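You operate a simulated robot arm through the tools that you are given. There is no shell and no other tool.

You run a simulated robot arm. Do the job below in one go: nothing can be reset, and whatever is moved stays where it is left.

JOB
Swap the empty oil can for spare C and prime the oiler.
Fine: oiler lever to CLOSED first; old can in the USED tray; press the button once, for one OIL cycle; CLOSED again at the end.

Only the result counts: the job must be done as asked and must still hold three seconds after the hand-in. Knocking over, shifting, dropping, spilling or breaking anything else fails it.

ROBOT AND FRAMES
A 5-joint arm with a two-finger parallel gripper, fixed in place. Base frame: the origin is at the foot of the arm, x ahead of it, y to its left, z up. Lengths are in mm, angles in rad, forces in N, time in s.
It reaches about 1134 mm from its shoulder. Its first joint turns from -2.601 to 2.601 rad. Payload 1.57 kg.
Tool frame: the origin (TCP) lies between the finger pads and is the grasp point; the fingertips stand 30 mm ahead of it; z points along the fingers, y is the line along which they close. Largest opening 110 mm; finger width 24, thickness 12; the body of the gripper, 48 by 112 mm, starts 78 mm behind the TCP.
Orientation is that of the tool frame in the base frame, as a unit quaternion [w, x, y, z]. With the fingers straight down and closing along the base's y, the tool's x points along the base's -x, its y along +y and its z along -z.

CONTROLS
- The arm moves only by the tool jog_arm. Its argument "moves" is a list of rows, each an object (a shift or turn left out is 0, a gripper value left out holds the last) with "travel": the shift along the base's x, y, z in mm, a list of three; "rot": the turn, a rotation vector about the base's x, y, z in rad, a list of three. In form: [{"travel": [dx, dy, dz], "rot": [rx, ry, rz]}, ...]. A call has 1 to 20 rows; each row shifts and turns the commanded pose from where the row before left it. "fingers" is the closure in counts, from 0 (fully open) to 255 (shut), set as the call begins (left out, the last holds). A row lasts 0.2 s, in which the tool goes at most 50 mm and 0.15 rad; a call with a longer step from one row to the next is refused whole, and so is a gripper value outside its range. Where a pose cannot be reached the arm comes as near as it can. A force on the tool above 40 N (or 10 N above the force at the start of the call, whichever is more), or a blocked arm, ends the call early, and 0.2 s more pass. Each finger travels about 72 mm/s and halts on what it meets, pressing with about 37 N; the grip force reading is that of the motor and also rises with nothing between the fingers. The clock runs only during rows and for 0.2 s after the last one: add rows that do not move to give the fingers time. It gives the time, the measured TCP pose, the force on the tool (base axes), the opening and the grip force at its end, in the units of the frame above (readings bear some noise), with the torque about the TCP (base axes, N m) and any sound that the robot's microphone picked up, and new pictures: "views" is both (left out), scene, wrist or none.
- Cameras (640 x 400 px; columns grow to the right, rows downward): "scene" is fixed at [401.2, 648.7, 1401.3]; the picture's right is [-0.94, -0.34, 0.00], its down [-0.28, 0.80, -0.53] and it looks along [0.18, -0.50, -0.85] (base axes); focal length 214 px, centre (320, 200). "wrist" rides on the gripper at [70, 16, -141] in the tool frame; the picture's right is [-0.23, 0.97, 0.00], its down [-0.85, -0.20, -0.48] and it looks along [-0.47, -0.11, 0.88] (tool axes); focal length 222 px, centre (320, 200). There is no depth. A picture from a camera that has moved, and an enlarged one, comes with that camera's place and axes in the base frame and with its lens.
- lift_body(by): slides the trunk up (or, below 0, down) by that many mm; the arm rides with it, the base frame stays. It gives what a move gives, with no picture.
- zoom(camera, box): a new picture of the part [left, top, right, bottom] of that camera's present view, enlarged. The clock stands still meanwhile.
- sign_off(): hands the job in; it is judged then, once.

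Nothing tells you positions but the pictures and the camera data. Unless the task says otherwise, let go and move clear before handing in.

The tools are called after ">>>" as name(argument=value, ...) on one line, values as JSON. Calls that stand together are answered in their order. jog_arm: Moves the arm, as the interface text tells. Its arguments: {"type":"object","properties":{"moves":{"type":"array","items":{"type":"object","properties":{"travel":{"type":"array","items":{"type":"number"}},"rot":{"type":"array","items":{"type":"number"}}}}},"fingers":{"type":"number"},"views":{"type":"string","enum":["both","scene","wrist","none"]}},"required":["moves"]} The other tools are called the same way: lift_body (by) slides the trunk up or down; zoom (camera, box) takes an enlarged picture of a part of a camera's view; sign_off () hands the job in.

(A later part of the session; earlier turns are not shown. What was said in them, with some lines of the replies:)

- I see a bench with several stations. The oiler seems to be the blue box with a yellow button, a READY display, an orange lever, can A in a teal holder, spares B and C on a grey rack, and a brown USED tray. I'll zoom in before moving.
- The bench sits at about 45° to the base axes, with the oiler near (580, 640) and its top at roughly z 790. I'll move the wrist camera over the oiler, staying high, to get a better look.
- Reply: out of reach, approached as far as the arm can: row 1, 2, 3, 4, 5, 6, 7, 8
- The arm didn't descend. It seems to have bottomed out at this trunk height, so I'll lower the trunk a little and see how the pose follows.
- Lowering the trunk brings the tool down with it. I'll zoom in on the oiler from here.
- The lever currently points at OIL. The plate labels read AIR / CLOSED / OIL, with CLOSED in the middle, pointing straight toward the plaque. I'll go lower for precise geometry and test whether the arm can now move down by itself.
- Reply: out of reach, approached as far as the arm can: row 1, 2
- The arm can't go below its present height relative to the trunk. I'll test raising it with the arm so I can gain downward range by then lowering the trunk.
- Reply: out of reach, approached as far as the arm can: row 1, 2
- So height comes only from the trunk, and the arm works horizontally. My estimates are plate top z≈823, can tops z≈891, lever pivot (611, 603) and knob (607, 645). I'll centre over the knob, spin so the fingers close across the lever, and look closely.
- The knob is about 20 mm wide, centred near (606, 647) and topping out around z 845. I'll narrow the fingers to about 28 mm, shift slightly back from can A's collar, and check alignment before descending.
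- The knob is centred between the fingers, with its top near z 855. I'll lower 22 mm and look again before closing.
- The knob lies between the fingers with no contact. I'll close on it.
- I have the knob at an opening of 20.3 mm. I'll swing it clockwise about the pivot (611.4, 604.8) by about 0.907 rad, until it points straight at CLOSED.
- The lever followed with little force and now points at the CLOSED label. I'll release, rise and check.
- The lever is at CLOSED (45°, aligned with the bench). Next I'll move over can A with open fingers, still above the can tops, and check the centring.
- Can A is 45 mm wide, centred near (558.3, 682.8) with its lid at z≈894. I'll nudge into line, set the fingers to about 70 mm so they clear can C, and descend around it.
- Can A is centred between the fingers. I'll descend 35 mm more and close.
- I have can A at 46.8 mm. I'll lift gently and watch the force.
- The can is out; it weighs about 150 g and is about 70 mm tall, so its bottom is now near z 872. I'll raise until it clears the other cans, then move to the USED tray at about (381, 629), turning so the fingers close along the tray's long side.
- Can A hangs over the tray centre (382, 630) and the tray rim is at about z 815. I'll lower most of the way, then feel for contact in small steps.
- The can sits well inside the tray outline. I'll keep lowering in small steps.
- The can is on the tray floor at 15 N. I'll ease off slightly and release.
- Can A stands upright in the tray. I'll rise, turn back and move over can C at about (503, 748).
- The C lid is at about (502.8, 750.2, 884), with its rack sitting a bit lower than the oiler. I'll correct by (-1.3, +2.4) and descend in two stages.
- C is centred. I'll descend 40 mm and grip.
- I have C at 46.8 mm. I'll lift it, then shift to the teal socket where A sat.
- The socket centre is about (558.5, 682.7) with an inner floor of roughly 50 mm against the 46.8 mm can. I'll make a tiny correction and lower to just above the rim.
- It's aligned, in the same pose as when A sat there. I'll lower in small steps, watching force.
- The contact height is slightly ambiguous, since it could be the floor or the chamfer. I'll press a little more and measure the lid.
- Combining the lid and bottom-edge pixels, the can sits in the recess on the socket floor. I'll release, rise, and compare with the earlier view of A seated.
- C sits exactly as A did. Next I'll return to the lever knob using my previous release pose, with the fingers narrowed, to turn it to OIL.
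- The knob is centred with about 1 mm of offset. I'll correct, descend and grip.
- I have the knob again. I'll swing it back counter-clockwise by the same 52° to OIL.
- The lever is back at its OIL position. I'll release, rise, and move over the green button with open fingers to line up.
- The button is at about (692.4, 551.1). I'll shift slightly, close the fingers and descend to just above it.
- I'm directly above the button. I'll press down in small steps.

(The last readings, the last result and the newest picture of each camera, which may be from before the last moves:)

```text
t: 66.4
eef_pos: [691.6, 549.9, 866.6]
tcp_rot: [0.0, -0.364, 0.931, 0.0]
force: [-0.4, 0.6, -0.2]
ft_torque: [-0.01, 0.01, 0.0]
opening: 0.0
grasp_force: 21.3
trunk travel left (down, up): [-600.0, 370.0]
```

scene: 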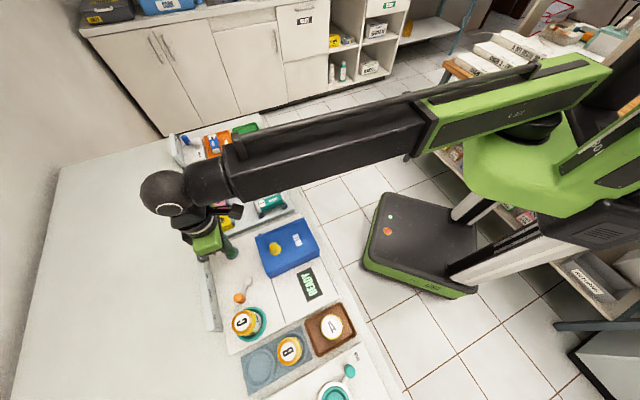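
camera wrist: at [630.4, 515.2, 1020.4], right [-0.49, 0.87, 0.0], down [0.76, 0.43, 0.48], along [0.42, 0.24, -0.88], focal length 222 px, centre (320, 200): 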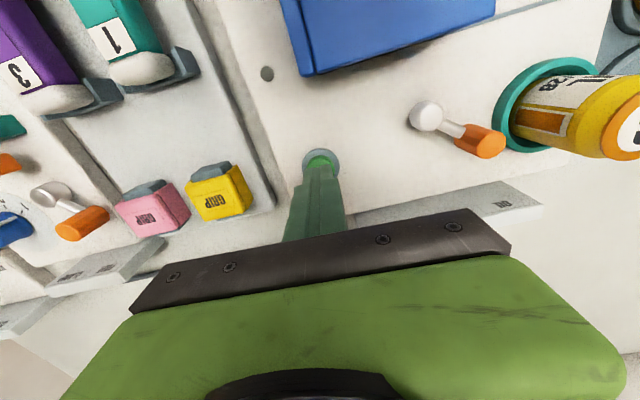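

>>> lift_body(by=-3)

```text
t: 66.9
eef_pos: [691.6, 550.5, 864.0]
tcp_rot: [0.0, -0.364, 0.931, 0.0]
force: [0.1, 0.5, 0.5]
ft_torque: [0.01, 0.02, 0.02]
opening: 0.0
grasp_force: 21.3
trunk travel left (down, up): [-597.0, 373.0]
```

>>> lift_body(by=-2)

```text
t: 67.4
eef_pos: [691.7, 550.6, 861.6]
tcp_rot: [0.0, -0.364, 0.931, 0.0]
force: [0.7, 0.5, 1.6]
ft_torque: [0.03, 0.01, -0.02]
opening: 0.0
grasp_force: 21.2
trunk travel left (down, up): [-595.0, 375.0]
```

>>> lift_body(by=-1.5)

>>> zoom(camera="scene", box=[190, 220, 350, 340])

```text
t: 67.9
eef_pos: [692.5, 550.4, 860.2]
tcp_rot: [0.0, -0.364, 0.931, 0.0]
force: [-0.9, 0.7, 2.4]
ft_torque: [0.01, -0.01, 0.01]
opening: 0.0
grasp_force: 21.4
trunk travel left (down, up): [-594.0, 376.0]
heard: click
```

```text
3.33 times, centred on (270, 280) of scene
camera zoom: at [401.2, 648.7, 1401.3], right [-0.94, -0.34, 0.0], down [-0.28, 0.8, -0.53], along [0.18, -0.5, -0.85], focal length 715 px, centre (487, -67)
```

zoom: 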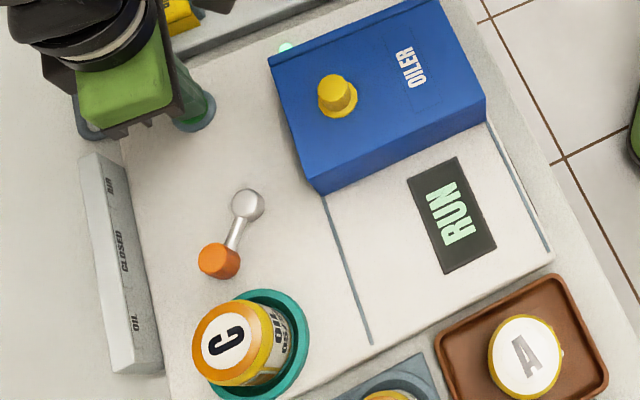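

The button clicked and the display shows RUN. I'll lift off the button and wait for the cycle to finish.

>>> lift_body(by=90)

>>> zoom(camera="scene", box=[190, 220, 350, 340])

>>> jog_arm(moves=[{}, {}, {}, {}, {}, {}, {}, {}, {}, {}], views="scene")

>>> zoom(camera="scene", box=[190, 220, 350, 340])

```text
t: 69.2
eef_pos: [691.7, 549.7, 950.1]
tcp_rot: [-0.001, -0.365, 0.931, 0.001]
force: [0.9, 0.3, -0.3]
ft_torque: [-0.01, 0.0, -0.01]
opening: 0.2
grasp_force: 21.4
trunk travel left (down, up): [-684.0, 286.0]
```

```text
3.33 times, centred on (270, 280) of scene
camera zoom: at [401.2, 648.7, 1401.3], right [-0.94, -0.34, 0.0], down [-0.28, 0.8, -0.53], along [0.18, -0.5, -0.85], focal length 715 px, centre (487, -67)
```

zoom: 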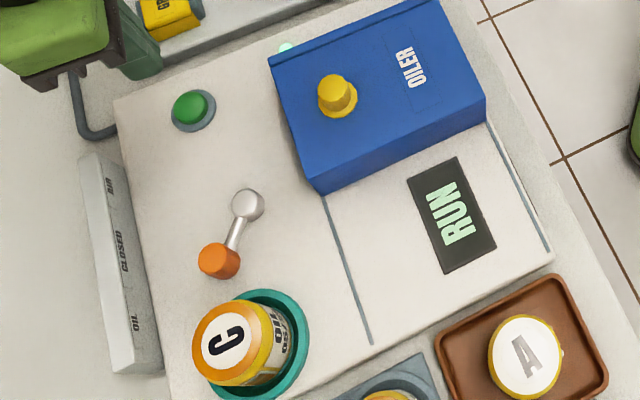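

```text
t: 71.4
eef_pos: [691.5, 549.9, 949.8]
tcp_rot: [0.0, -0.364, 0.931, 0.0]
force: [-0.9, -0.1, 0.6]
ft_torque: [0.0, 0.02, 0.0]
opening: 0.0
grasp_force: 21.2
trunk travel left (down, up): [-684.0, 286.0]
```

scene: 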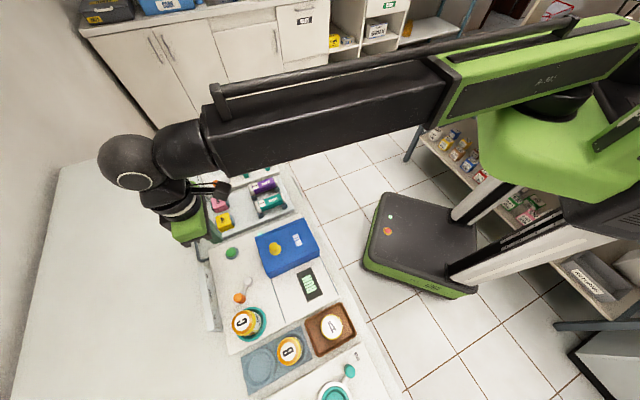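

```text
3.33 times, centred on (270, 280) of scene
camera zoom: at [401.2, 648.7, 1401.3], right [-0.94, -0.34, 0.0], down [-0.28, 0.8, -0.53], along [0.18, -0.5, -0.85], focal length 715 px, centre (487, -67)
```

zoom: 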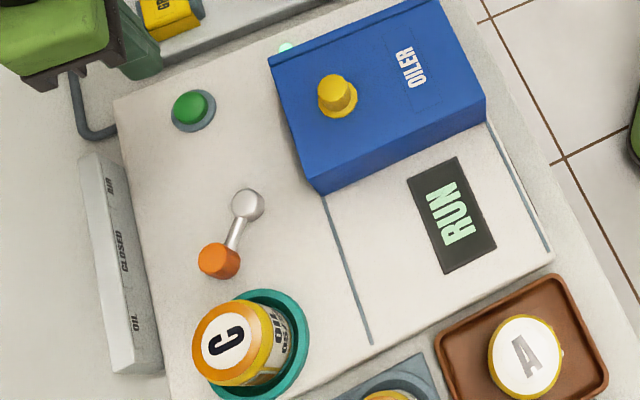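

It's still running. While waiting I'll move back above the lever's OIL pose with the fingers set to 29 mm, without touching anything.

>>> jog_arm(moves=[{"travel": [-12.19, 12.99, 0], "rot": [0, 0, 0.1296]}, {"travel": [-12.19, 12.99, 0], "rot": [0, 0, 0.1296]}, {"travel": [-12.19, 12.99, 0], "rot": [0, 0, 0.1296]}, {"travel": [-12.19, 12.99, 0], "rot": [0, 0, 0.1296]}, {"travel": [-12.19, 12.99, 0], "rot": [0, 0, 0.1296]}, {"travel": [-12.19, 12.99, 0], "rot": [0, 0, 0.1296]}, {"travel": [-12.19, 12.99, 0], "rot": [0, 0, 0.1296]}, {}, {}, {}, {}, {}], fingers=188)

>>> zoom(camera="scene", box=[190, 220, 350, 340])

```text
t: 74.0
eef_pos: [604.8, 639.5, 949.5]
tcp_rot: [0.0, 0.736, -0.677, 0.0]
force: [0.9, -0.5, 0.2]
ft_torque: [0.0, 0.0, 0.02]
opening: 29.0
grasp_force: 0.1
trunk travel left (down, up): [-684.0, 286.0]
camera wrist: at [595.8, 570.2, 1091.9], right [-0.99, 0.15, 0.0], down [0.13, 0.87, 0.48], along [0.07, 0.47, -0.88], focal length 222 px, centre (320, 200)
```

scene: 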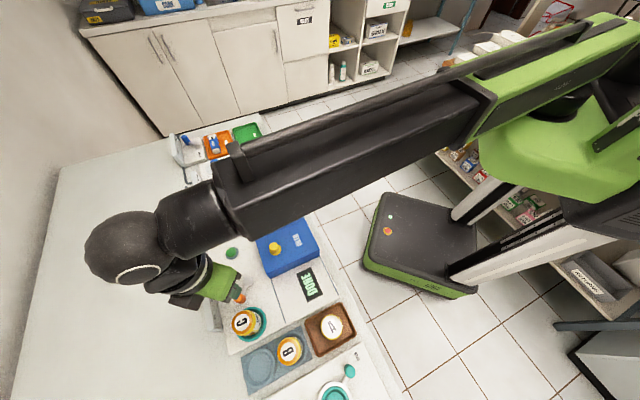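
wrist: 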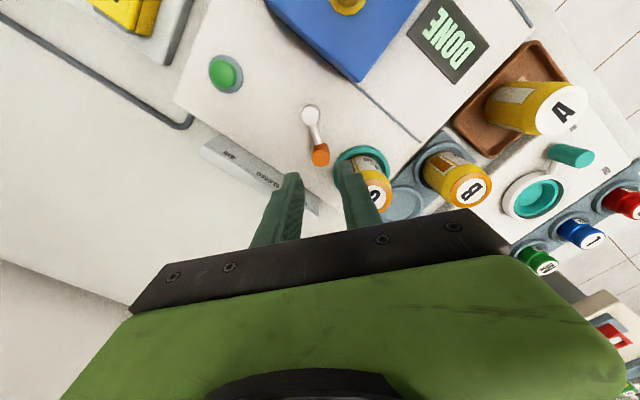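

```text
3.33 times, centred on (270, 280) of scene
camera zoom: at [401.2, 648.7, 1401.3], right [-0.94, -0.34, 0.0], down [-0.28, 0.8, -0.53], along [0.18, -0.5, -0.85], focal length 715 px, centre (487, -67)
```

zoom: 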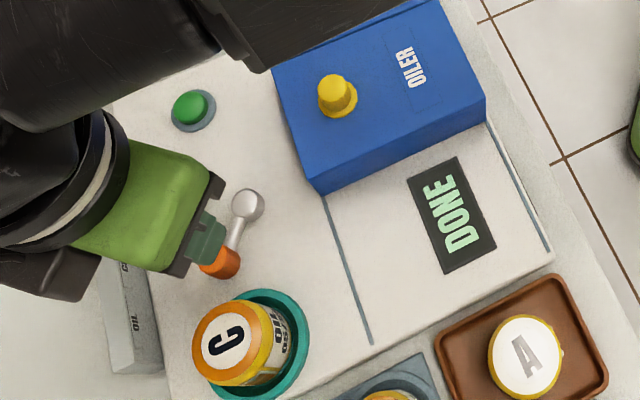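

The display shows DONE. Last, I'll return the lever to CLOSED: descend around the knob, checking on the way.

>>> lift_body(by=-58)

>>> zoom(camera="wrist", box=[240, 100, 400, 200])

```text
t: 75.0
eef_pos: [604.5, 640.9, 892.2]
tcp_rot: [-0.001, 0.735, -0.678, 0.0]
force: [-0.5, -0.6, 0.4]
ft_torque: [0.0, -0.01, -0.02]
opening: 29.1
grasp_force: 0.1
trunk travel left (down, up): [-626.0, 344.0]
```

```text
4.00 times, centred on (320, 150) of wrist
camera zoom: at [595.7, 570.1, 1034.0], right [-0.99, 0.15, 0.0], down [0.13, 0.87, 0.48], along [0.07, 0.47, -0.88], focal length 888 px, centre (320, 400)
```

zoom: 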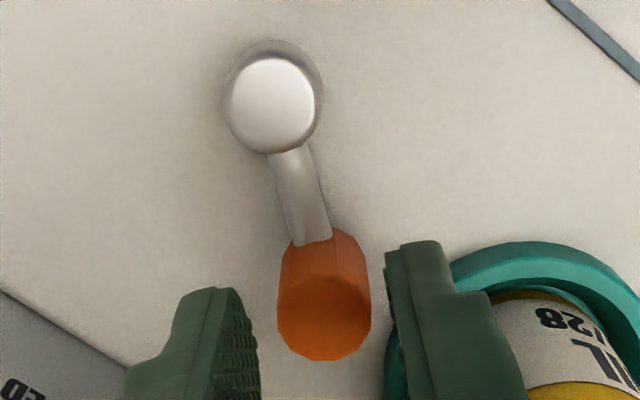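

>>> lift_body(by=-24)

>>> jog_arm(moves=[{}, {}, {}], fingers=255, views="wrist")

>>> zoom(camera="wrist", box=[240, 100, 400, 200])

```text
t: 75.7
eef_pos: [604.9, 641.1, 868.1]
tcp_rot: [0.0, 0.736, -0.677, 0.0]
force: [0.7, 1.1, 0.3]
ft_torque: [0.04, -0.02, -0.03]
opening: 29.0
grasp_force: 0.0
trunk travel left (down, up): [-602.0, 368.0]
```

```text
t: 76.5
eef_pos: [605.1, 640.0, 868.8]
tcp_rot: [0.0, 0.735, -0.678, 0.0]
force: [1.1, 0.7, 0.6]
ft_torque: [-0.12, 0.32, -0.02]
opening: 20.4
grasp_force: 33.7
trunk travel left (down, up): [-602.0, 368.0]
camera wrist: at [595.8, 570.2, 1009.9], right [-0.99, 0.15, 0.0], down [0.13, 0.87, 0.48], along [0.07, 0.47, -0.88], focal length 222 px, centre (320, 200)
```

wrist: 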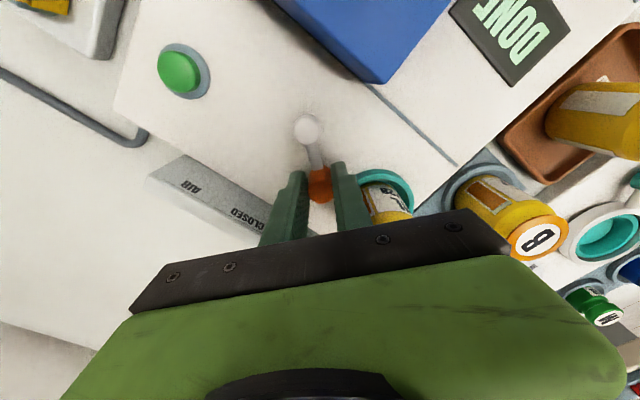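

```text
4.00 times, centred on (320, 150) of wrist
camera zoom: at [595.8, 570.2, 1009.9], right [-0.99, 0.15, 0.0], down [0.13, 0.87, 0.48], along [0.07, 0.47, -0.88], focal length 888 px, centre (320, 400)
```

zoom: 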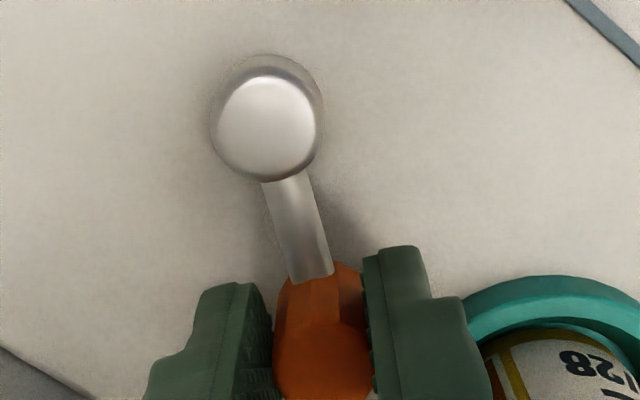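

I have the knob in the same pose as before, so I'll repeat the 52° swing to CLOSED.

>>> jog_arm(moves=[{"travel": [3.4, 0.31, 0], "rot": [0, 0, -0.0907]}, {"travel": [3.4, 0, 0], "rot": [0, 0, -0.0907]}, {"travel": [3.4, -0.31, 0], "rot": [0, 0, -0.0907]}, {"travel": [3.35, -0.61, 0], "rot": [0, 0, -0.0907]}, {"travel": [3.28, -0.92, 0], "rot": [0, 0, -0.0907]}, {"travel": [3.18, -1.21, 0], "rot": [0, 0, -0.0907]}, {"travel": [3.06, -1.49, 0], "rot": [0, 0, -0.0907]}, {"travel": [2.92, -1.77, 0], "rot": [0, 0, -0.0907]}, {"travel": [2.74, -2.02, 0], "rot": [0, 0, -0.0907]}, {"travel": [2.55, -2.26, 0], "rot": [0, 0, -0.0907]}], views="wrist")

>>> zoom(camera="wrist", box=[240, 100, 400, 200])

```text
t: 78.7
eef_pos: [636.8, 630.3, 868.2]
tcp_rot: [-0.001, -0.363, 0.932, 0.0]
force: [-4.0, -1.9, -3.4]
ft_torque: [-0.86, 0.5, -0.03]
opening: 20.3
grasp_force: 33.9
trunk travel left (down, up): [-602.0, 368.0]
camera wrist: at [575.2, 595.5, 1009.9], right [-0.49, 0.87, 0.0], down [0.76, 0.43, 0.48], along [0.42, 0.24, -0.88], focal length 222 px, centre (320, 200)
```

wrist: 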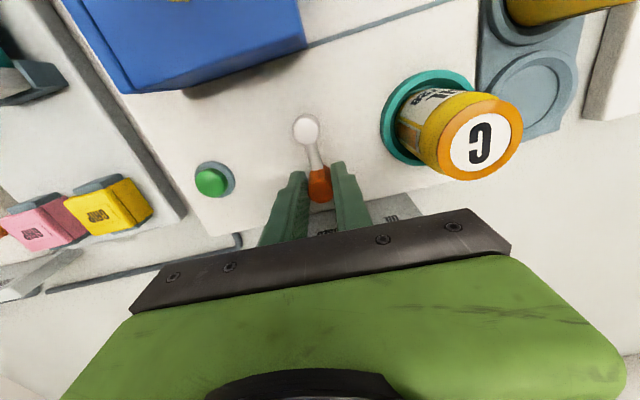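

```text
4.00 times, centred on (320, 150) of wrist
camera zoom: at [575.2, 595.5, 1009.9], right [-0.49, 0.87, 0.0], down [0.76, 0.43, 0.48], along [0.42, 0.24, -0.88], focal length 888 px, centre (320, 400)
```

zoom: 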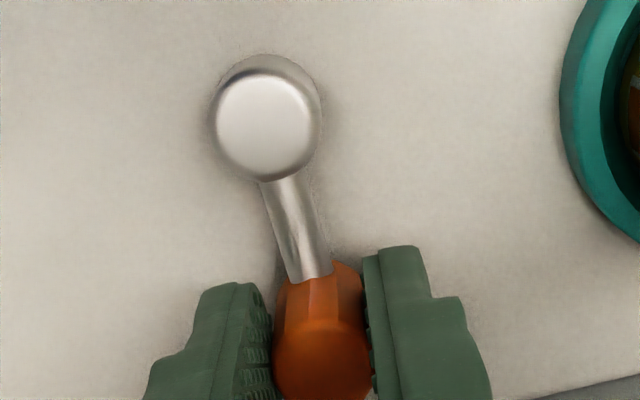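

The lever is back at CLOSED. I'll release, rise well clear and check everything.

>>> jog_arm(moves=[{}, {}, {}], fingers=180, views="none")

>>> lift_body(by=150)

>>> jog_arm(moves=[{}, {}])

>>> zoom(camera="wrist", box=[200, 60, 440, 200])

>>> zoom(camera="scene", box=[190, 220, 370, 380])

```text
t: 79.5
eef_pos: [636.9, 630.8, 868.6]
tcp_rot: [0.001, -0.364, 0.931, 0.0]
force: [-0.1, 0.2, 0.1]
ft_torque: [0.0, 0.0, -0.02]
opening: 32.1
grasp_force: 0.1
trunk travel left (down, up): [-602.0, 368.0]
```

```text
t: 81.2
eef_pos: [636.2, 631.1, 1018.8]
tcp_rot: [0.001, -0.364, 0.931, 0.0]
force: [-0.4, -0.3, 0.6]
ft_torque: [0.0, 0.03, 0.02]
opening: 32.2
grasp_force: 0.0
trunk travel left (down, up): [-752.0, 218.0]
```

```text
t: 81.8
eef_pos: [637.3, 630.4, 1017.8]
tcp_rot: [0.0, -0.364, 0.931, 0.001]
force: [-0.1, 0.2, -0.1]
ft_torque: [0.0, 0.0, 0.03]
opening: 32.3
grasp_force: 0.1
trunk travel left (down, up): [-752.0, 218.0]
camera wrist: at [575.3, 595.3, 1159.9], right [-0.49, 0.87, 0.0], down [0.76, 0.43, 0.48], along [0.42, 0.24, -0.88], focal length 222 px, centre (320, 200)
```

scene: 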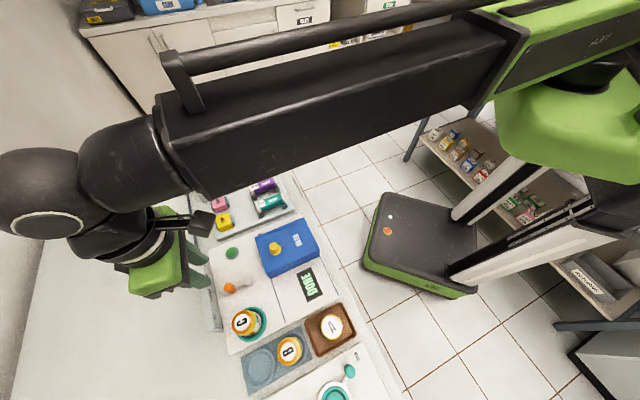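
wrist: 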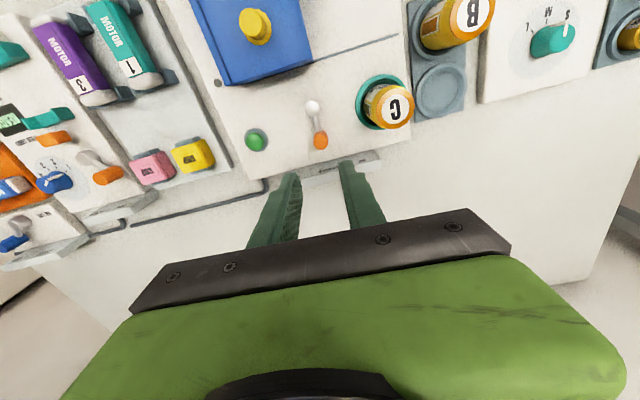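

```text
2.67 times, centred on (320, 130) of wrist
camera zoom: at [575.3, 595.3, 1159.9], right [-0.49, 0.87, 0.0], down [0.76, 0.43, 0.48], along [0.42, 0.24, -0.88], focal length 592 px, centre (320, 387)
```

zoom: 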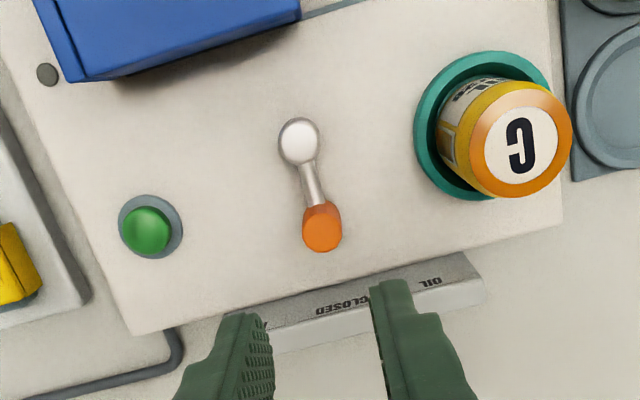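

```text
2.50 times, centred on (280, 300) of scene
camera zoom: at [401.2, 648.7, 1401.3], right [-0.94, -0.34, 0.0], down [-0.28, 0.8, -0.53], along [0.18, -0.5, -0.85], focal length 536 px, centre (420, -50)
```

zoom: 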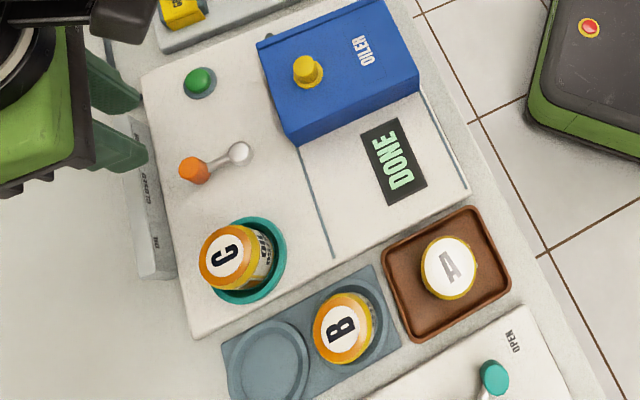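

Everything looks right: the display shows DONE, the lever points to CLOSED, C is seated in the oiler, A stands in the USED tray, and B is untouched. The gripper is empty and clear, so I'm handing in.

>>> sign_off()

```text
The job is handed in.
```

The empty can A is in the USED tray, spare C is seated in the oiler, and the oiler has been primed. The job is handed in; no verdict came back.

- **Lever:** I set it to CLOSED before touching the cans, moved it to OIL for the cycle, and returned it to CLOSED afterwards. By the camera it points straight at the CLOSED label.
- **Cans:** A stands upright in the tray. C sits in the socket at the same height A did, and B is untouched on the rack.
- **Button:** I pressed it once. It clicked, and the display went from RUN to DONE before I moved the lever back.

The gripper is empty and clear of everything. I saw nothing else knocked over, shifted or spilled.
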